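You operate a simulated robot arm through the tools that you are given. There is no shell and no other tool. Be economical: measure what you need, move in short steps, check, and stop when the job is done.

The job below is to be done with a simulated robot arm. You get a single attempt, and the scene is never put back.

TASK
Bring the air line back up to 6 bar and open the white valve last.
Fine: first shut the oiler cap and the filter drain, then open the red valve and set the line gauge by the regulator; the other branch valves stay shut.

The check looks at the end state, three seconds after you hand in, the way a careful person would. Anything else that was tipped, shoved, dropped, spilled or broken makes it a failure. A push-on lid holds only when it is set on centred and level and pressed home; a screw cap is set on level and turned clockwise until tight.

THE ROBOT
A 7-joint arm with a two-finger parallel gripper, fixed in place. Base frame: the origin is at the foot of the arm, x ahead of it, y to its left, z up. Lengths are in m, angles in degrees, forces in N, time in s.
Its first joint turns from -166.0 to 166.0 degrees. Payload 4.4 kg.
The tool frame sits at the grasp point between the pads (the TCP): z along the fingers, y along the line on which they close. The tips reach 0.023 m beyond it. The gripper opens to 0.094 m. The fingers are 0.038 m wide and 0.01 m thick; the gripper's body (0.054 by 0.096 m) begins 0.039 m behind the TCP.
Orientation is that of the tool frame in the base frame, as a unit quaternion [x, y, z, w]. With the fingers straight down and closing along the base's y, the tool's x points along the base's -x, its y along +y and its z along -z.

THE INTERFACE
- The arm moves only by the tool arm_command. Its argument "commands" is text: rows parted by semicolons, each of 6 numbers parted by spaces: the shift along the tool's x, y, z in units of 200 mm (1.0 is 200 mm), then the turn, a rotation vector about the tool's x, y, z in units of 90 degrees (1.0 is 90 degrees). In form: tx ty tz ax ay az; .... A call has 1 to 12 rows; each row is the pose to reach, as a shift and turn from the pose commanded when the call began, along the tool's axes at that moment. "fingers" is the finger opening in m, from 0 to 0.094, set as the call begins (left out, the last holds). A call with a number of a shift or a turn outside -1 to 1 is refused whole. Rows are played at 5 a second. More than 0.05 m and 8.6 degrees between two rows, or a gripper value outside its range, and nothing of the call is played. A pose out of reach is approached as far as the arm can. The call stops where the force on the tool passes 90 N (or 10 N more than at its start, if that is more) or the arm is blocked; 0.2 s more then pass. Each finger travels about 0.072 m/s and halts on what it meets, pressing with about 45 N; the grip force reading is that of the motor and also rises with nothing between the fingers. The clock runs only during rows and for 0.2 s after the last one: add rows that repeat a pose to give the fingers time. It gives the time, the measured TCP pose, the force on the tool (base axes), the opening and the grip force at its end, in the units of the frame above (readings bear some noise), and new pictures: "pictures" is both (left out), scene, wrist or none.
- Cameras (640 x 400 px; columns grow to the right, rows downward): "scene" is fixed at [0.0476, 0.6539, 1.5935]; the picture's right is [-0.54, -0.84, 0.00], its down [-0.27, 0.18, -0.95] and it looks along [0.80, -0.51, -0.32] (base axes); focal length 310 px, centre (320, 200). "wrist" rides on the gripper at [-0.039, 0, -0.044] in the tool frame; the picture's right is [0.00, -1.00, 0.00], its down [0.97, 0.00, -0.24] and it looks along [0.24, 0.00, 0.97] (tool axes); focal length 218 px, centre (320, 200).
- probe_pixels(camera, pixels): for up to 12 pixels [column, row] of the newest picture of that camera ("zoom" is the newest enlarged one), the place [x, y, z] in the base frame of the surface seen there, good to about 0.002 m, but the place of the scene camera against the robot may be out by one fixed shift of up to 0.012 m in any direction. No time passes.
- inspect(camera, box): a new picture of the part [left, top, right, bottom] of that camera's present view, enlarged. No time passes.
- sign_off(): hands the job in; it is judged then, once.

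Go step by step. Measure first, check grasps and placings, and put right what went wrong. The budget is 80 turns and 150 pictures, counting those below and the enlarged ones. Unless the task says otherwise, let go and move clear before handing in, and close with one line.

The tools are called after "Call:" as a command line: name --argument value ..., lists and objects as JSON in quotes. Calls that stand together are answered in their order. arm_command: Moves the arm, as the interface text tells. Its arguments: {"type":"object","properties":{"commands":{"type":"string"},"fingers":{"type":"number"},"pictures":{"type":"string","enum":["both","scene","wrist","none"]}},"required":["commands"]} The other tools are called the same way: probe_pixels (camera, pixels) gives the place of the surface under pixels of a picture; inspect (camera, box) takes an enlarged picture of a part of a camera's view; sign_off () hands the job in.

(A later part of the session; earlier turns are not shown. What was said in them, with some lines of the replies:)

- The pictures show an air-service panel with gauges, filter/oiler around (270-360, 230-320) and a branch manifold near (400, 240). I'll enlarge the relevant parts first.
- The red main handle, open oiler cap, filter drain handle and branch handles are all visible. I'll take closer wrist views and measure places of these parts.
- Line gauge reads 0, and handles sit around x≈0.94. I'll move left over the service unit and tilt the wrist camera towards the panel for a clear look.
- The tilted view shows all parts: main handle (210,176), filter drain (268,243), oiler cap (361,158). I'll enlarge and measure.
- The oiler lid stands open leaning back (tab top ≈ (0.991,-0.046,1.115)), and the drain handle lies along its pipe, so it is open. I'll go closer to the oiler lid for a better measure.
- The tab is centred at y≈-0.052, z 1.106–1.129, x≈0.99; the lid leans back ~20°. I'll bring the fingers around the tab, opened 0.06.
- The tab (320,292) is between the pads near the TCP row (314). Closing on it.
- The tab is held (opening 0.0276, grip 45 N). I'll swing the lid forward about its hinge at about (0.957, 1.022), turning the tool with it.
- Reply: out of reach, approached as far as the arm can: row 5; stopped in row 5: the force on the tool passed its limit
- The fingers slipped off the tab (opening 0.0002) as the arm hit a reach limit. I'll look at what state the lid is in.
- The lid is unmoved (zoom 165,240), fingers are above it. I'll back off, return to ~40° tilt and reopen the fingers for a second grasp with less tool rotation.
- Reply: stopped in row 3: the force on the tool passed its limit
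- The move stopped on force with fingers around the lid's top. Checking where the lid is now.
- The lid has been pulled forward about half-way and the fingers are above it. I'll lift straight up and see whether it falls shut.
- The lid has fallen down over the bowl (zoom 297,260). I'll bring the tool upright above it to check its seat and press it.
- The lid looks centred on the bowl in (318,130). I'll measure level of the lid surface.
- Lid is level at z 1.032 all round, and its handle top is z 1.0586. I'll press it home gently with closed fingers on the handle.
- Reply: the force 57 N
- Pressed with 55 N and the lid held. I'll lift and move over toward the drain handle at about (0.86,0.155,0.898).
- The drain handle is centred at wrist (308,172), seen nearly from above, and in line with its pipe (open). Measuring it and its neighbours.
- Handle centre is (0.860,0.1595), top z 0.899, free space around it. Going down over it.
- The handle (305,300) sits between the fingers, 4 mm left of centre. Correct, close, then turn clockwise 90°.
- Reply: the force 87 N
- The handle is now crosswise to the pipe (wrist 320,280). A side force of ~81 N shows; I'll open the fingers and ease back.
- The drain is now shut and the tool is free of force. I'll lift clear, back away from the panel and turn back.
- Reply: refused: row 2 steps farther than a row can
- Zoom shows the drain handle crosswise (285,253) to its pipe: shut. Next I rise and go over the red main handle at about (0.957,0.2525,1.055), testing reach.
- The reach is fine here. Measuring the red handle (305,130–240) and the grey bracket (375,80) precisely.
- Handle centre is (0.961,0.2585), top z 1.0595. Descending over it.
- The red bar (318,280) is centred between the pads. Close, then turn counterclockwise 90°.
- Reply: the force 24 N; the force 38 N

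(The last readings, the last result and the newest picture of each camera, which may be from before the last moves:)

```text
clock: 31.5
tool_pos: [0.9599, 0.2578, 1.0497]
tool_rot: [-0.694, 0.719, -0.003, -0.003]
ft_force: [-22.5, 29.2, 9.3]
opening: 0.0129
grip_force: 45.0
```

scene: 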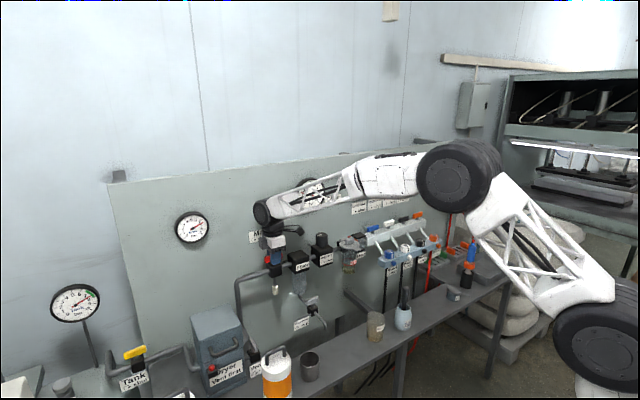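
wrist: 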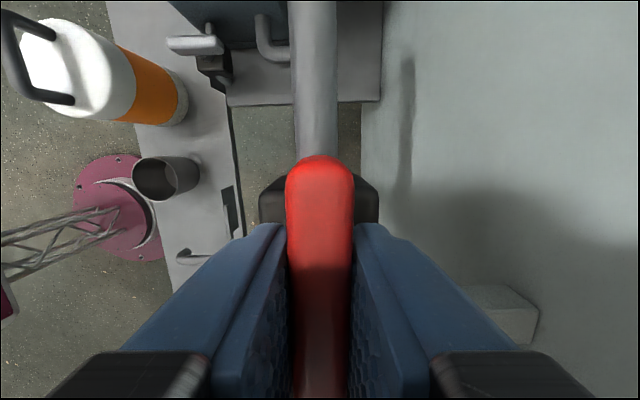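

The red handle is now in line with the pipe: open. Release, lift and rotate back while moving over the regulator.

Call:
arm_command --commands "0 0 0 0 0 0; 0 0 0 0 0 0; 0 0 -0.1 0 0 0; 0 0 -0.3 0 0 0; 0 0 -0.5 0 0 0.09; 0 0 -0.6 0 0 0.18; 0 0.1 -0.6 0 0 0.27; 0.15 0.2 -0.6 0 0 0.36; 0.3 0.3 -0.6 0 0 0.45; 0.5 0.3 -0.6 0 0 0.54; 0.7 0.3 -0.6 0 0 0.63; 0.9 0.3 -0.6 0 0 0.72" --fingers 0.05

Call:
inspect --camera "scene" --box '[230, 160, 430, 290]'

```text
clock: 34.1
tool_pos: [0.8928, 0.0781, 1.1735]
tool_rot: [-0.2, 0.98, -0.004, -0.001]
ft_force: [0.3, -0.6, 0.3]
opening: 0.0497
grip_force: 0.1
```

scene: 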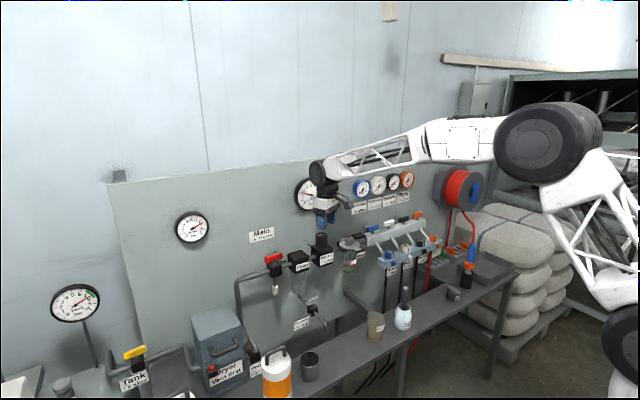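
wrist: 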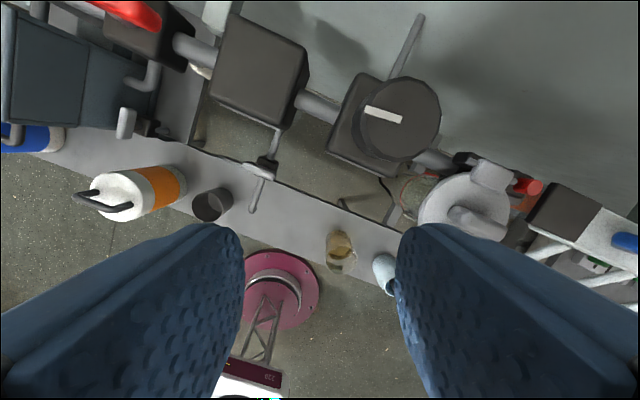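

```text
3.08 times, centred on (330, 225) of scene
```

zoom: 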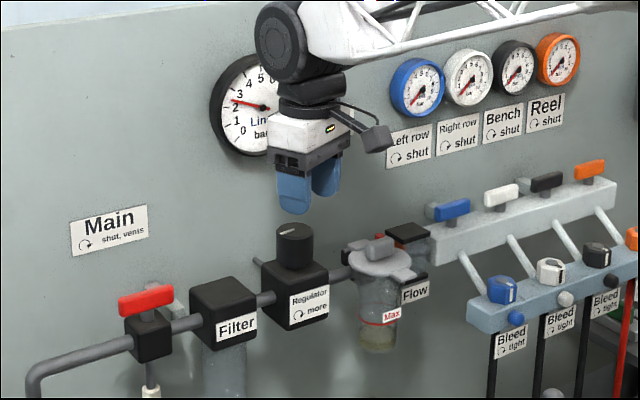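

The line gauge reads about 2.2 bar now, others at 0. Measuring the regulator knob (400,120).

Call:
probe_pixels --camera "wrist" --pixels '[[399, 80], [400, 118], [404, 156], [362, 112], [438, 120], [385, 114], [370, 107], [400, 117], [345, 145]]'

Call:
inspect --camera "wrist" --box '[310, 50, 470, 190]'

```text
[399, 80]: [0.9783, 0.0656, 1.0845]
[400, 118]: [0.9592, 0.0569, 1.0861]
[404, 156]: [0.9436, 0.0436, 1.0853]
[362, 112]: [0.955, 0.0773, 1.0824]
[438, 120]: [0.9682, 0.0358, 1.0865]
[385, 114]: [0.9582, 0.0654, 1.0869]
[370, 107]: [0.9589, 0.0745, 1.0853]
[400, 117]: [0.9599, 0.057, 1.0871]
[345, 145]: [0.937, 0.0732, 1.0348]
```

```text
2.86 times, centred on (390, 120) of wrist
```

zoom: 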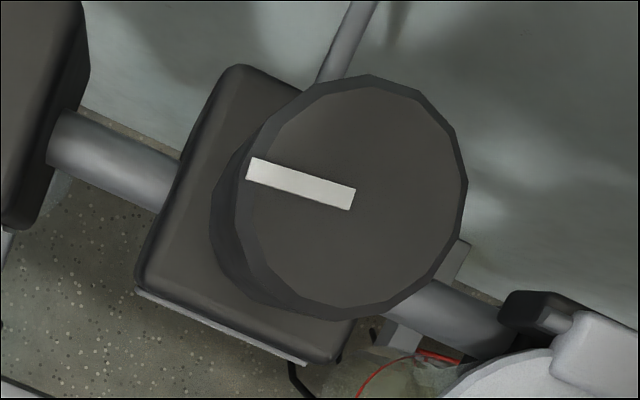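

The knob is centred at (0.961,0.056), top 1.086, diameter ~0.042. Checking how far the line gauge stands out from the panel before going down.

Call:
probe_pixels --camera "scene" --pixels '[[301, 192], [299, 205], [305, 182], [390, 180], [329, 222]]'

```text
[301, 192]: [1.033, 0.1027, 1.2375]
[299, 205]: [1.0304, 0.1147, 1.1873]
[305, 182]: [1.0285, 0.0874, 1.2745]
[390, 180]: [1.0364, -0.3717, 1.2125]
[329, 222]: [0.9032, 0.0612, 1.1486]
```

The gauge face stands at x≈1.03; the hand at x≤1.015 clears it. Going down over the knob.

Call:
arm_command --commands "-0.09 -0.08 0.05 0 0 0; -0.18 -0.16 0.1 0 0 0; -0.27 -0.235 0.15 0 0 0; -0.27 -0.235 0.15 0 0 0" --fingers 0.07

Call:
inspect --camera "scene" --box '[270, 160, 390, 270]'

```text
clock: 35.1
tool_pos: [0.9647, 0.0594, 1.1402]
tool_rot: [-0.201, 0.98, -0.005, -0.001]
ft_force: [0.9, 0.0, -1.1]
opening: 0.0701
grip_force: 0.0
```

scene: 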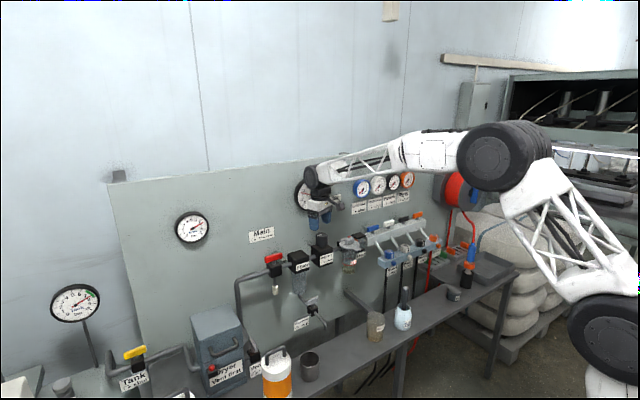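
wrist: 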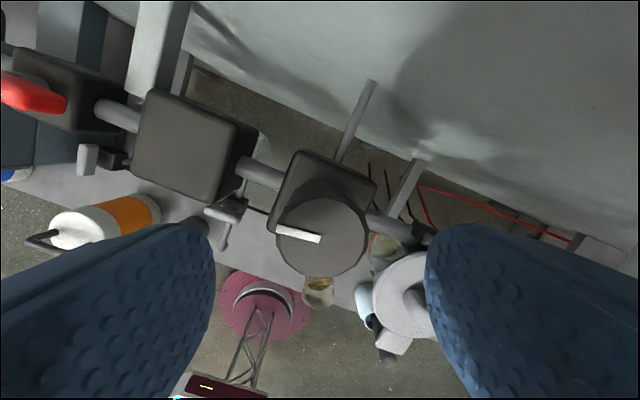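

```text
3.64 times, centred on (330, 215) of scene
```

zoom: 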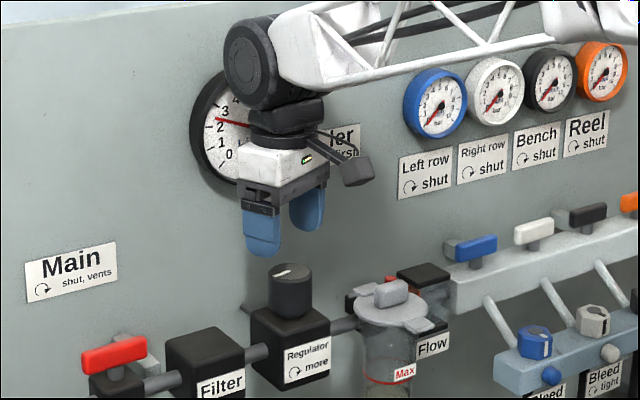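

Gauge still reads ~2.2. From the wrist picture the knob centre (322,237) is 4 mm toward tool +x; correct and descend.

Call:
arm_command --commands "0.018 -0.003 0.1 0 0 0; 0.018 -0.003 0.2 0 0 0; 0.018 -0.003 0.28 0 0 0; 0.018 -0.003 0.34 0 0 0; 0.018 -0.003 0.34 0 0 0" --fingers 0.07 --pictures "wrist"

Call:
arm_command --commands "0 0 0 0 0 0; 0 0 0 0 0 0; 0 0 0 0 0 0" --fingers 0.0

Call:
inspect --camera "scene" --box '[270, 160, 390, 270]'

```text
clock: 36.3
tool_pos: [0.9601, 0.0577, 1.0742]
tool_rot: [-0.202, 0.979, -0.003, -0.002]
ft_force: [0.5, 0.8, -0.6]
opening: 0.0699
grip_force: 0.1
```

wrist: 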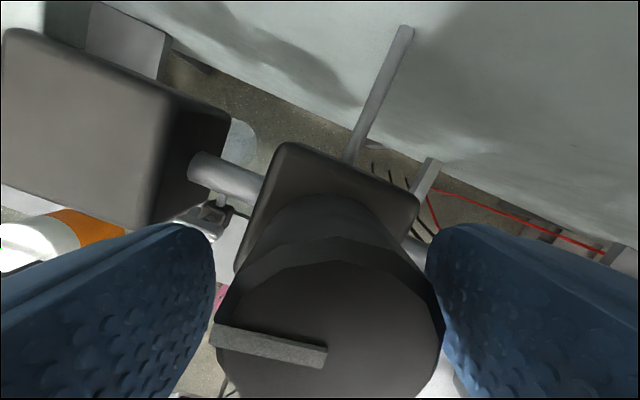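

```text
clock: 37.1
tool_pos: [0.9606, 0.0556, 1.0746]
tool_rot: [-0.201, 0.98, -0.004, -0.002]
ft_force: [15.6, -37.6, -2.1]
opening: 0.0477
grip_force: 45.0
```

scene: 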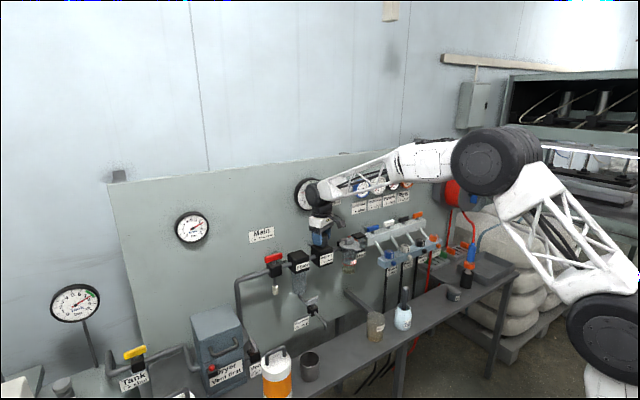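
wrist: 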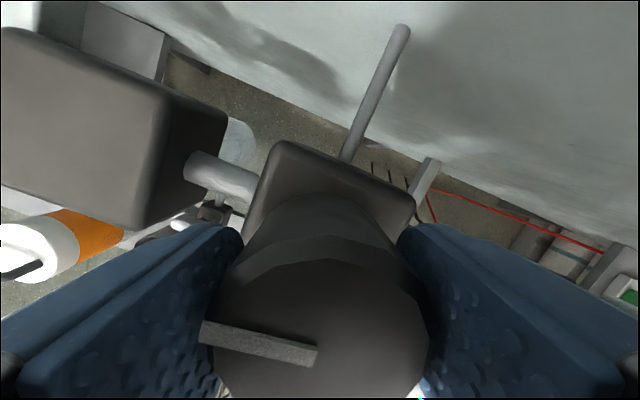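

```text
3.64 times, centred on (330, 215) of scene
```

zoom: 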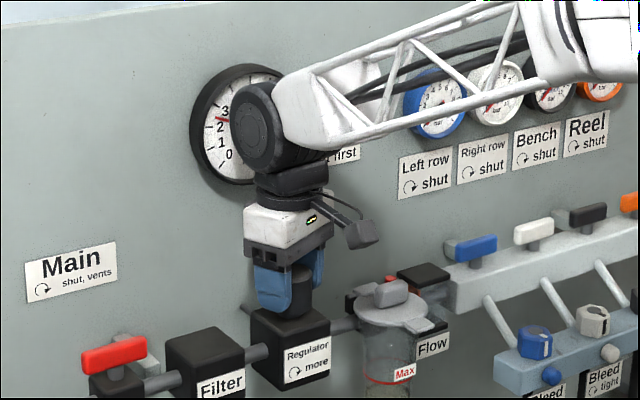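

Knob gripped (opening 0.0477). Turning it clockwise by about 57° and reading the gauge.

Call:
arm_command --commands "0 0 0 0 0 0.09; 0 0 0 0 0 0.18; 0 0 0 0 0 0.27; 0 0 0 0 0 0.36; 0 0 0 0 0 0.45; 0 0 0 0 0 0.54; 0 0 0 0 0 0.63; 0 0 0 0 0 0.63" --fingers 0.0

Call:
inspect --camera "scene" --box '[270, 160, 390, 270]'

```text
clock: 38.9
tool_pos: [0.958, 0.0573, 1.0742]
tool_rot: [0.289, 0.957, -0.005, 0.0]
ft_force: [-49.4, -56.8, 21.7]
opening: 0.0477
grip_force: 45.4
```

scene: 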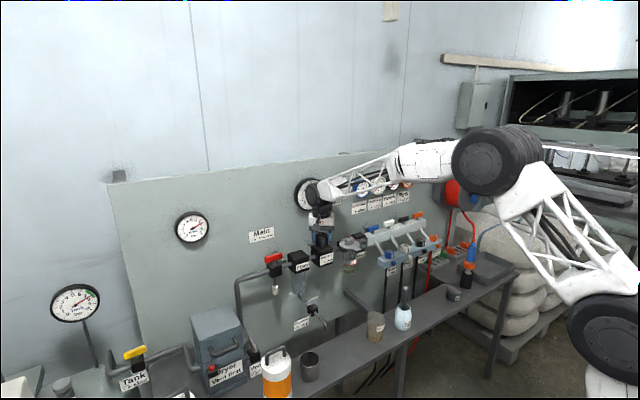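
wrist: 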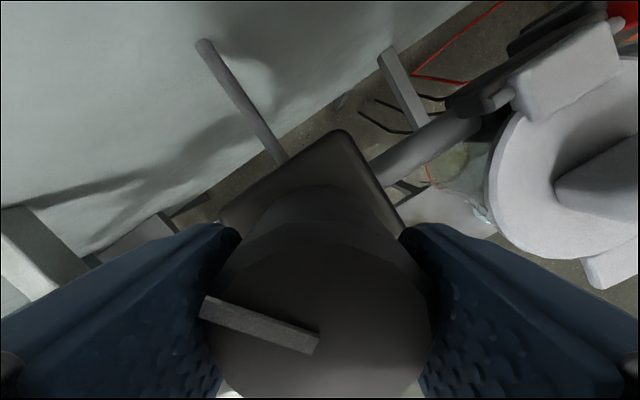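

```text
3.64 times, centred on (330, 215) of scene
```

zoom: 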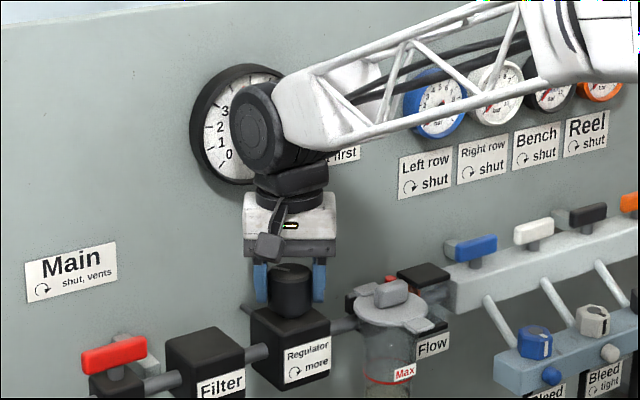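

The knob turned with the fingers and the needle has passed 3, now hidden. Release, rise and back away to read the gauge.

Call:
arm_command --commands "0 0 0 0 0 0; 0 0 0 0 0 0; 0 0 -0.15 0 0 0; 0 0 -0.28 0 0 0; 0.18 -0.12 -0.28 0 0 0; 0.36 -0.24 -0.28 0 0 0; 0.54 -0.36 -0.28 0 0 0; 0.54 -0.36 -0.28 0 0 0" --fingers 0.07 --pictures "scene"

Call:
inspect --camera "scene" --box '[280, 170, 340, 260]'

```text
clock: 40.7
tool_pos: [0.8302, 0.055, 1.13]
tool_rot: [0.289, 0.957, -0.004, 0.001]
ft_force: [-0.5, 0.4, 0.1]
opening: 0.0698
grip_force: 0.0
```

scene: 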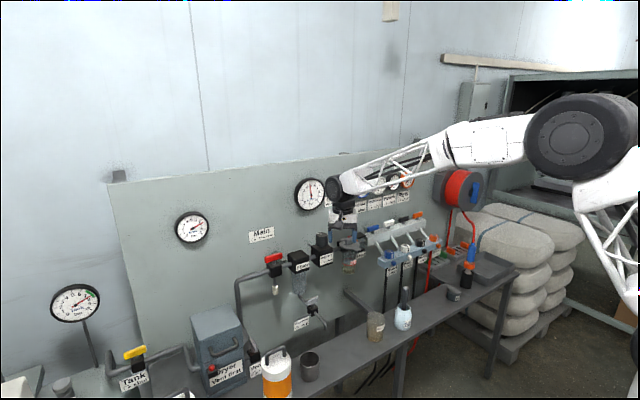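

```text
4.44 times, centred on (310, 215) of scene
```

zoom: 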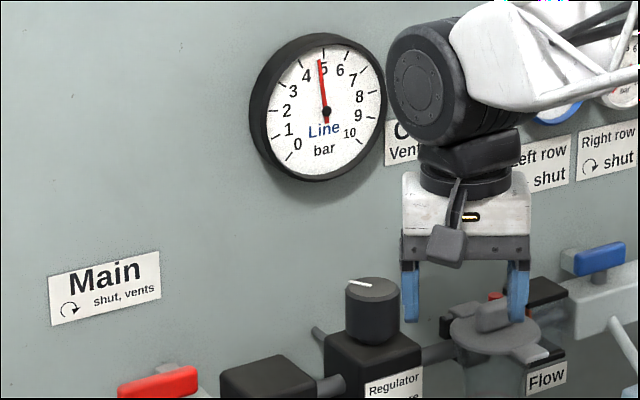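

Needle near 4.8–5. Enlarging further to read accurately.

Call:
inspect --camera "scene" --box '[292, 174, 328, 214]'

```text
10.00 times, centred on (310, 194) of scene
```

zoom: 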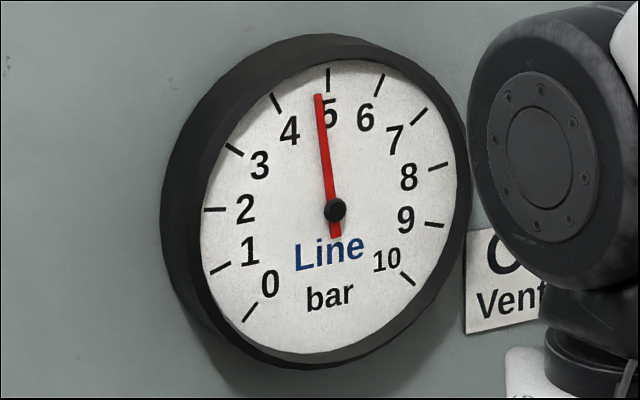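

Reading 4.8 bar; 57° gave ~2.6 bar, so I need ~26° more. Returning to the knob and gripping.

Call:
arm_command --commands "-0.18 0.12 0 0 0 0; -0.36 0.24 0 0 0 0; -0.54 0.36 0 0 0 0; -0.54 0.36 0.13 0 0 0; -0.54 0.36 0.28 0 0 0; -0.54 0.36 0.28 0 0 0" --fingers 0.07 --pictures "none"

Call:
arm_command --commands "0 0 0 0 0 0; 0 0 0 0 0 0; 0 0 0 0 0 0" --fingers 0.0 --pictures "none"

Call:
arm_command --commands "0 0 0 0 0 0.09; 0 0 0 0 0 0.18; 0 0 0 0 0 0.27; 0 0 0 0 0 0.29; 0 0 0 0 0 0.29; 0 0 0 0 0 0.29" --fingers 0.0 --pictures "none"

Call:
arm_command --commands "0 0 0 0 0 0; 0 0 0 0 0 0; 0 0 -0.15 0 0 0; 0 0 -0.3 0 0 0; 0 0 -0.35 0 0 0; 0 0 -0.35 0 0 0" --fingers 0.07 --pictures "none"

```text
clock: 42.1
tool_pos: [0.9594, 0.0536, 1.0754]
tool_rot: [0.288, 0.958, -0.004, 0.0]
ft_force: [-0.4, 0.3, -0.5]
opening: 0.0698
grip_force: 0.1
```

```text
clock: 42.9
tool_pos: [0.9611, 0.0535, 1.0751]
tool_rot: [0.288, 0.958, -0.004, 0.002]
ft_force: [27.4, 27.7, -6.8]
opening: 0.0476
grip_force: 44.8
```

```text
clock: 44.3
tool_pos: [0.9597, 0.0548, 1.0757]
tool_rot: [0.498, 0.867, -0.005, 0.001]
ft_force: [17.8, -13.5, -1.7]
opening: 0.0473
grip_force: 45.2
```

```text
clock: 45.7
tool_pos: [0.9611, 0.0579, 1.144]
tool_rot: [0.497, 0.868, -0.003, 0.002]
ft_force: [0.9, 0.2, -0.3]
opening: 0.07
grip_force: 0.0
```

Released and lifted; backing off to read the gauge.

Call:
arm_command --commands "0.11 -0.19 0 0 0 0; 0.22 -0.38 0 0 0 0; 0.33 -0.56 0 0 0 0; 0.33 -0.56 0 0 0 0" --pictures "none"

Call:
inspect --camera "scene" --box '[292, 174, 328, 214]'

```text
clock: 46.7
tool_pos: [0.8296, 0.0581, 1.1435]
tool_rot: [0.497, 0.868, -0.003, 0.001]
ft_force: [0.5, 0.3, 0.5]
opening: 0.0699
grip_force: 0.0
```

```text
10.00 times, centred on (310, 194) of scene
```

zoom: 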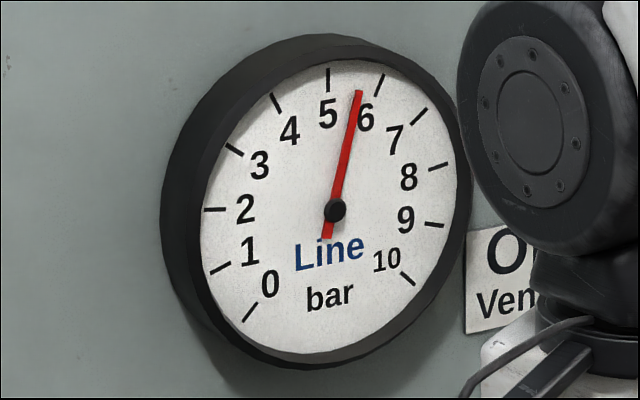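

Needle at about 5.6. I'll wait a moment to see if it is still rising.

Call:
arm_command --commands "0 0 0 0 0 0; 0 0 0 0 0 0; 0 0 0 0 0 0; 0 0 0 0 0 0; 0 0 0 0 0 0; 0 0 0 0 0 0; 0 0 0 0 0 0; 0 0 0 0 0 0; 0 0 0 0 0 0; 0 0 0 0 0 0" --pictures "none"

Call:
inspect --camera "scene" --box '[292, 174, 328, 214]'

```text
clock: 48.9
tool_pos: [0.8304, 0.0589, 1.1432]
tool_rot: [0.497, 0.868, -0.004, 0.002]
ft_force: [0.7, -0.5, 0.0]
opening: 0.07
grip_force: 0.0
```

```text
10.00 times, centred on (310, 194) of scene
```

zoom: 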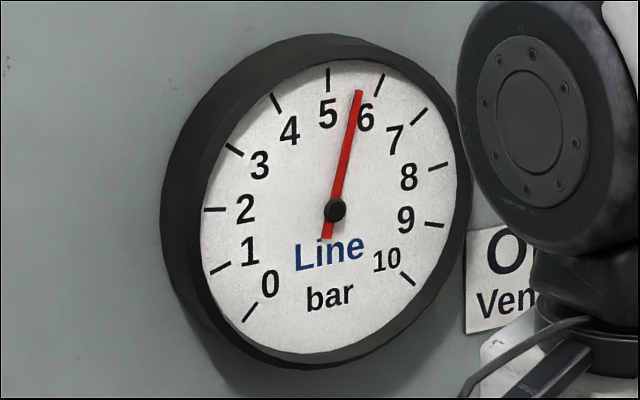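

Stable at 5.62 bar; I need about 0.38 more, about 15° allowing for grip slack. Going back to turn.

Call:
arm_command --commands "-0.11 0.19 0 0 0 0; -0.22 0.38 0 0 0 0; -0.33 0.56 0 0 0 0; -0.33 0.56 0.15 0 0 0; -0.33 0.56 0.35 0 0 0; -0.33 0.56 0.35 0 0 0" --fingers 0.07 --pictures "wrist"

Call:
arm_command --commands "0 0 0 0 0 0; 0 0 0 0 0 0; 0 0 0 0 0 0; 0 0 0 0 0 0.08; 0 0 0 0 0 0.167; 0 0 0 0 0 0.167; 0 0 0 0 0 0.167; 0 0 0 0 0 0.167" --fingers 0.0 --pictures "wrist"

Call:
arm_command --commands "0 0 0 0 0 0; 0 0 0 0 0 0; 0 0 -0.15 0 0 0; 0 0 -0.3 0 0 0; 0 0 -0.35 0 0 0; 0 0 -0.35 0 0 0" --fingers 0.07 --pictures "none"

```text
clock: 50.3
tool_pos: [0.9611, 0.0576, 1.0739]
tool_rot: [0.497, 0.868, -0.004, 0.002]
ft_force: [-0.8, 0.2, 0.5]
opening: 0.0701
grip_force: 0.0
```

wrist: 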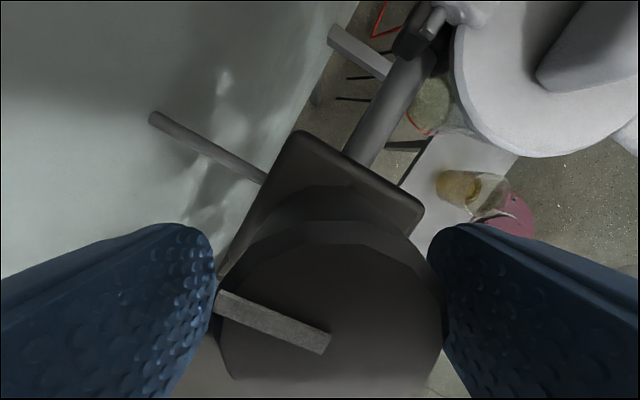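

```text
clock: 52.1
tool_pos: [0.9594, 0.0585, 1.0741]
tool_rot: [0.606, 0.796, -0.004, 0.002]
ft_force: [9.4, -11.2, -13.8]
opening: 0.0476
grip_force: 45.2
```

wrist: 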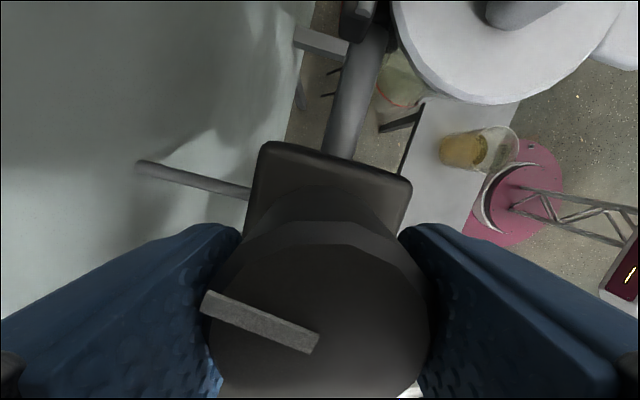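

```text
clock: 53.5
tool_pos: [0.9598, 0.0583, 1.1451]
tool_rot: [0.606, 0.795, -0.004, 0.003]
ft_force: [0.6, -0.2, -0.5]
opening: 0.0701
grip_force: 0.1
```

Turned and released; backing off to read again.

Call:
arm_command --commands "0.058 -0.209 0 0 0 0; 0.116 -0.418 0 0 0 0; 0.173 -0.627 0 0 0 0; 0.173 -0.627 0 0 0 0" --pictures "none"

Call:
inspect --camera "scene" --box '[292, 174, 328, 214]'

```text
clock: 54.5
tool_pos: [0.83, 0.0609, 1.1434]
tool_rot: [0.606, 0.796, -0.004, 0.003]
ft_force: [0.7, -0.6, -0.5]
opening: 0.0703
grip_force: 0.0
```

```text
10.00 times, centred on (310, 194) of scene
```

zoom: 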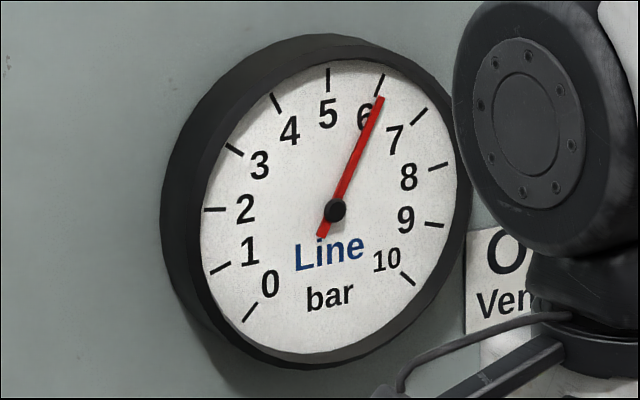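

Fitting the tick marks as an ellipse, the needle (tip 380,98) reads 6.0 bar. Now moving toward the white branch handle near (0.956,-0.299,1.059).

Call:
arm_command --commands "-0.18 -0.05 -0.1 0 0 0.09; -0.36 -0.1 -0.1 0 0 0.171; -0.54 -0.15 -0.1 0 0 0.171; -0.72 -0.2 -0.1 0 0 0.171; -0.916 -0.252 -0.1 0 0 0.171; -0.916 -0.252 -0.1 0 0 0.171" --fingers 0.07 --pictures "none"

Call:
arm_command --commands "-0.2 0.07 0 0 0 0; -0.4 0.14 0 0 0 0; -0.6 0.21 0 0 0 0; -0.8 0.28 0 0 0 0; -0.8 0.4 0 0 0 0; -0.8 0.4 0 0 0 0" --fingers 0.07

```text
clock: 55.9
tool_pos: [0.8264, -0.1307, 1.1647]
tool_rot: [0.708, 0.706, -0.004, 0.003]
ft_force: [-0.6, 0.1, -1.0]
opening: 0.0702
grip_force: 0.2
```

```text
clock: 57.3
tool_pos: [0.911, -0.2918, 1.1665]
tool_rot: [0.707, 0.707, -0.003, 0.003]
ft_force: [-0.5, 0.2, -0.5]
opening: 0.0701
grip_force: 0.0
```

scene: 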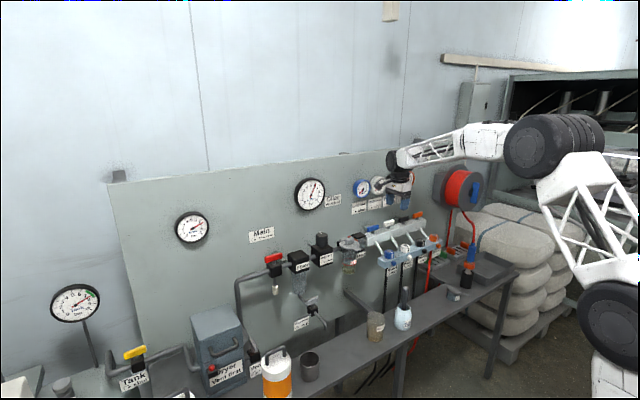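
wrist: 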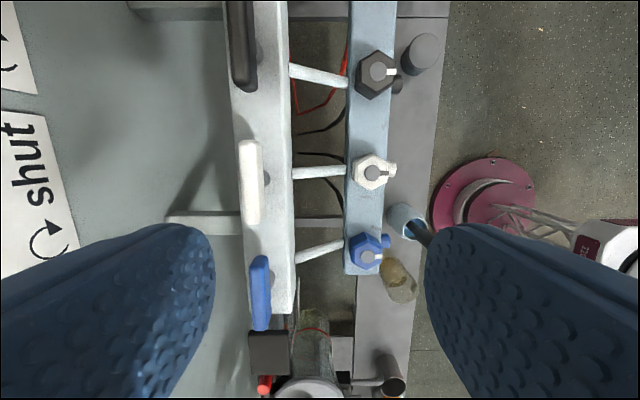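

The white handle is at wrist (250,183), across its outlet tube: shut. All bleed pointers look alike. Measuring the handle.

Call:
probe_pixels --camera "wrist" --pixels '[[249, 145], [249, 183], [250, 220], [243, 183], [258, 183], [266, 180], [240, 75], [260, 262], [280, 200], [100, 220]]'

Call:
inspect --camera "scene" --box '[292, 174, 328, 214]'

Call:
inspect --camera "wrist" --box '[340, 30, 430, 290]'

```text
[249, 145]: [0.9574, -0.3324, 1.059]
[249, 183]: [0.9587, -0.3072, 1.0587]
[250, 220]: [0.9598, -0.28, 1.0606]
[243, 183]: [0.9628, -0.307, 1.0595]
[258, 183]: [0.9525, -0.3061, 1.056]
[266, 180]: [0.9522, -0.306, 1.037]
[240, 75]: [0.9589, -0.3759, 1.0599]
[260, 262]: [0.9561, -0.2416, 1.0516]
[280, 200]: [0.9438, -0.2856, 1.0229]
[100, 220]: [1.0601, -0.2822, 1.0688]
```

```text
10.00 times, centred on (310, 194) of scene
```

zoom: 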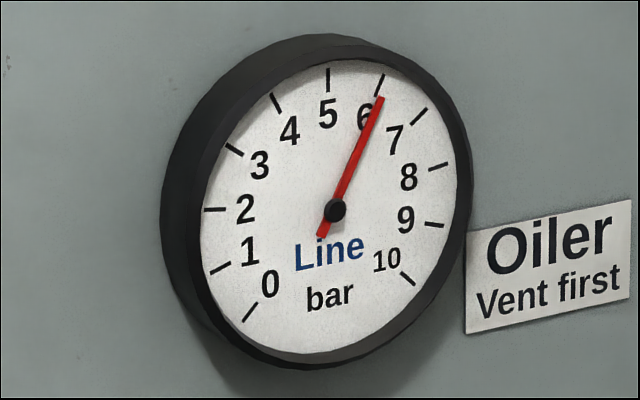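

```text
1.54 times, centred on (385, 160) of wrist
```

zoom: 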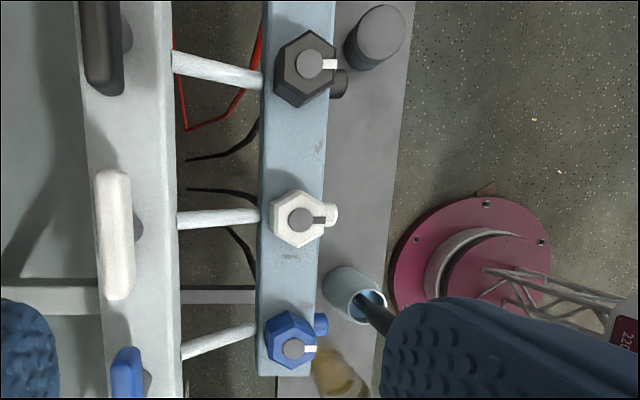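

Handle centre (0.958,-0.307), top 1.0595; line gauge still 6. Descending around it.

Call:
arm_command --commands "-0.04 0.12 0.05 0 0 0; -0.076 0.235 0.15 0 0 0; -0.076 0.235 0.35 0 0 0; -0.076 0.235 0.5 0 0 0; -0.076 0.235 0.58 0 0 0; -0.076 0.235 0.58 0 0 0" --fingers 0.05 --pictures "wrist"

```text
clock: 58.7
tool_pos: [0.9567, -0.3097, 1.0503]
tool_rot: [0.707, 0.707, -0.003, 0.002]
ft_force: [0.4, -0.3, -0.6]
opening: 0.05
grip_force: 0.1
```

wrist: 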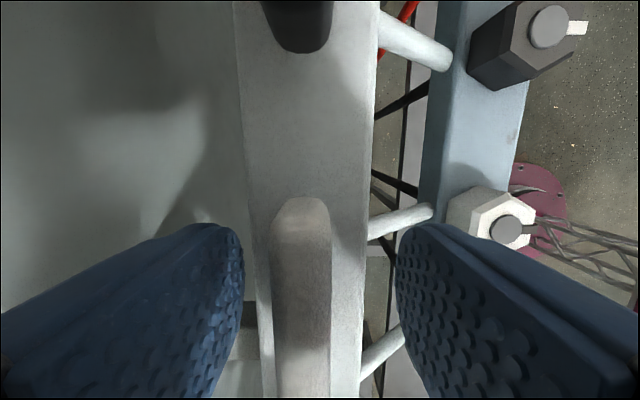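

The handle (302,300) is 4 mm to the panel side; correct, close, then turn counterclockwise 90°.

Call:
arm_command --commands "0 0.018 0 0 0 0; 0 0.018 0 0 0 0; 0 0.018 0 0 0 0" --fingers 0.05 --pictures "none"

Call:
arm_command --commands "0 0 0 0 0 0; 0 0 0 0 0 0; 0 0 0 0 0 0; 0 0 0 0 0 0" --fingers 0.0 --pictures "none"

Call:
arm_command --commands "0 0 0 0 0 -0.09; 0 0 0 0 0 -0.18; 0 0 0 0 0 -0.27; 0 0 0 0 0 -0.36; 0 0 0 0 0 -0.45; 0 0 0 0 0 -0.54; 0 0 0 0 0 -0.63; 0 0 0 0 0 -0.72; 0 0 0 0 0 -0.81; 0 0 0 0 0 -0.9; 0 0 0 0 0 -0.98; 0 0 0 0 0 -0.98" --fingers 0.0

Call:
inspect --camera "scene" --box '[290, 170, 400, 240]'

```text
clock: 59.5
tool_pos: [0.9592, -0.31, 1.0517]
tool_rot: [0.707, 0.707, -0.004, 0.002]
ft_force: [-0.1, 0.1, -0.4]
opening: 0.0502
grip_force: 0.1
```

```text
clock: 60.5
tool_pos: [0.9605, -0.3103, 1.0518]
tool_rot: [0.707, 0.707, -0.003, 0.004]
ft_force: [24.1, -3.1, -3.0]
opening: 0.013
grip_force: 45.4
```

```text
clock: 62.8
tool_pos: [0.9602, -0.306, 1.0516]
tool_rot: [0.063, 0.998, -0.004, 0.0]
ft_force: [7.0, 20.6, -0.4]
opening: 0.0131
grip_force: 45.3
stopped in row 11: the force on the tool passed its limit (the readings are from after the stop); the commanded pose is now the measured one
```

scene: 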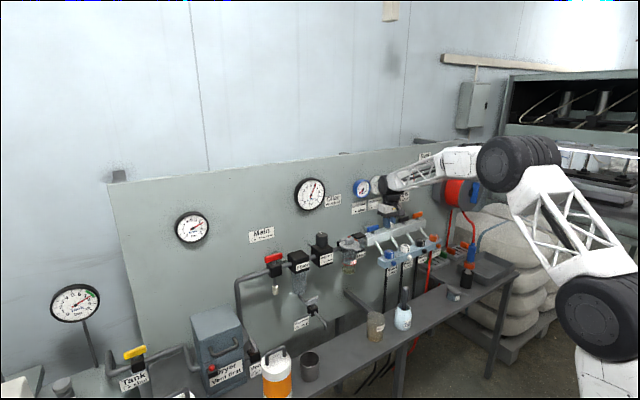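
wrist: 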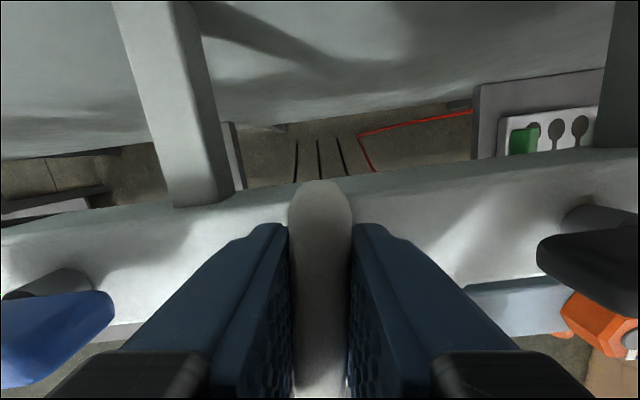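

```text
5.71 times, centred on (345, 205) of scene
```

zoom: 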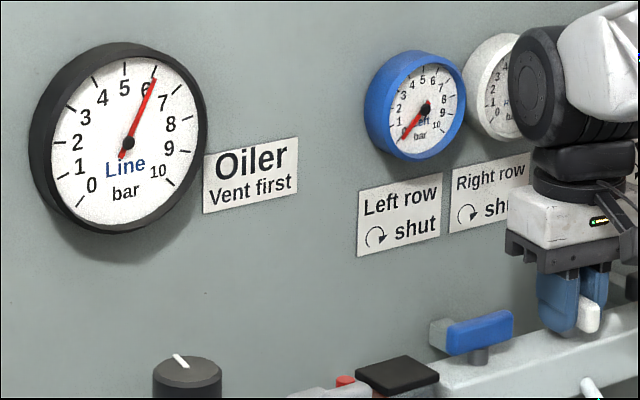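

The turn stopped at ~83°; the line gauge still reads 6. I'll release, re-centre, and finish the last degrees.

Call:
arm_command --commands "0 0 0 0 0 0; 0 0 0 0 0 0; 0 0 0 0 0 0" --fingers 0.03 --pictures "wrist"

```text
clock: 63.6
tool_pos: [0.9596, -0.3057, 1.052]
tool_rot: [0.064, 0.998, -0.004, 0.001]
ft_force: [0.4, 0.1, -0.2]
opening: 0.0302
grip_force: 0.1
```

wrist: 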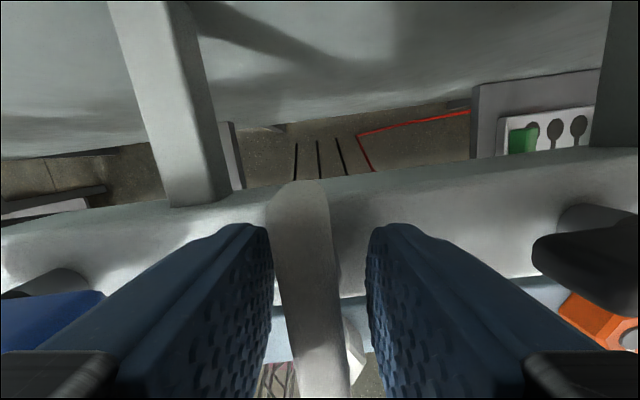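

With the fingers open, the handle (297,185)-(325,395) stands square to the manifold, so it is fully open. Lifting clear and backing away to check everything.

Call:
arm_command --commands "0 0 -0.12 0 0 0; 0 0 -0.3 0 0 0; 0 0 -0.5 0 0 -0.04; 0.2 0 -0.6 0 0 -0.08; 0.4 0 -0.6 0 0 -0.08; 0.6 0 -0.7 0 0 -0.08; 0.8 0 -0.8 0 0 -0.08; 1 0 -0.9 0 0 -0.08; 1 0 -0.9 0 0 -0.08" --fingers 0.045

Call:
inspect --camera "scene" --box '[290, 165, 430, 255]'

Call:
inspect --camera "scene" --box '[292, 174, 328, 214]'

Call:
inspect --camera "wrist" --box '[200, 0, 460, 160]'

```text
clock: 65.6
tool_pos: [0.7644, -0.2787, 1.2334]
tool_rot: [0.001, 1.0, -0.004, -0.001]
ft_force: [0.0, 0.9, -0.4]
opening: 0.0451
grip_force: 0.2
```

scene: 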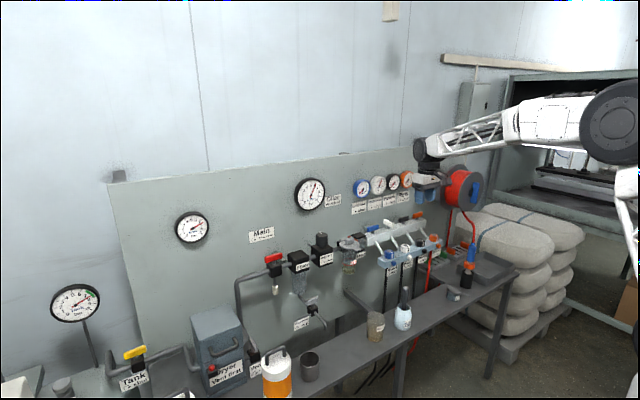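
wrist: 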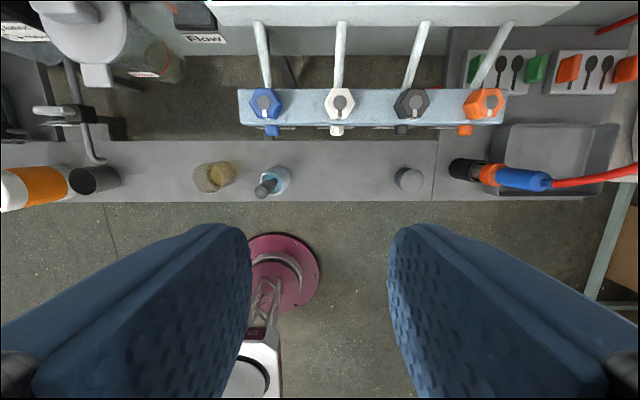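

```text
4.44 times, centred on (360, 210) of scene
```

zoom: 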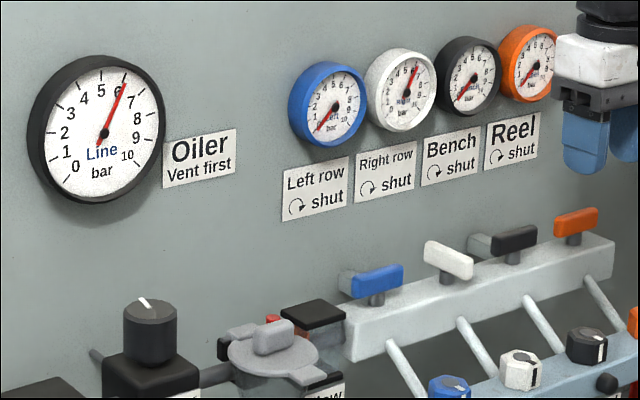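

```text
10.00 times, centred on (310, 194) of scene
```

zoom: 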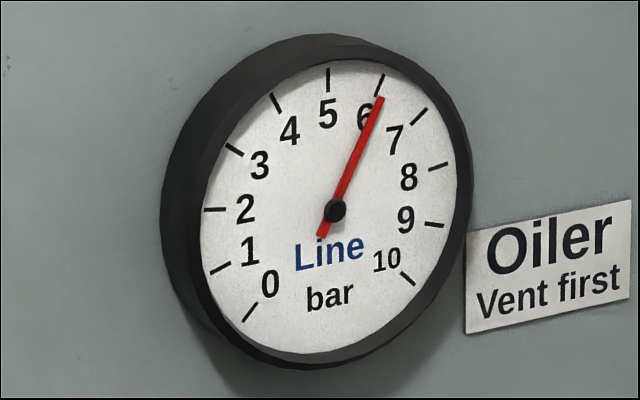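

```text
2.46 times, centred on (330, 80) of wrist
```

zoom: 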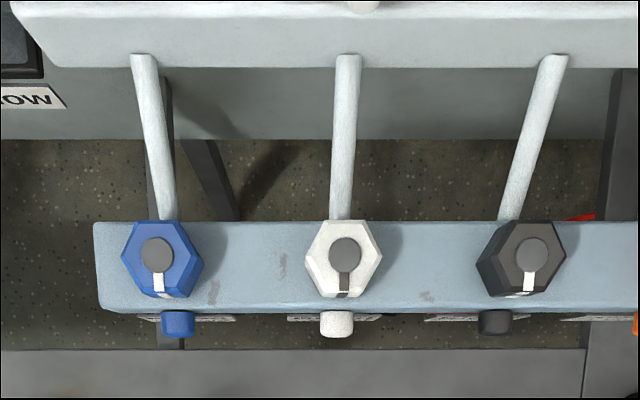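

Line gauge reads 6 bar, and the white branch gauge has risen to 6 while blue, black and orange stay at 0. The oiler cap and drain are shut, red is open, and the arm is clear, so I hand in.

Call:
sign_off

```text
The job is handed in.
```

The air line is back up and the gauge reads 6 bar, with the oiler cap and filter drain shut, the red valve open and the white valve opened last; the other branch valves are still shut and the job is handed in.
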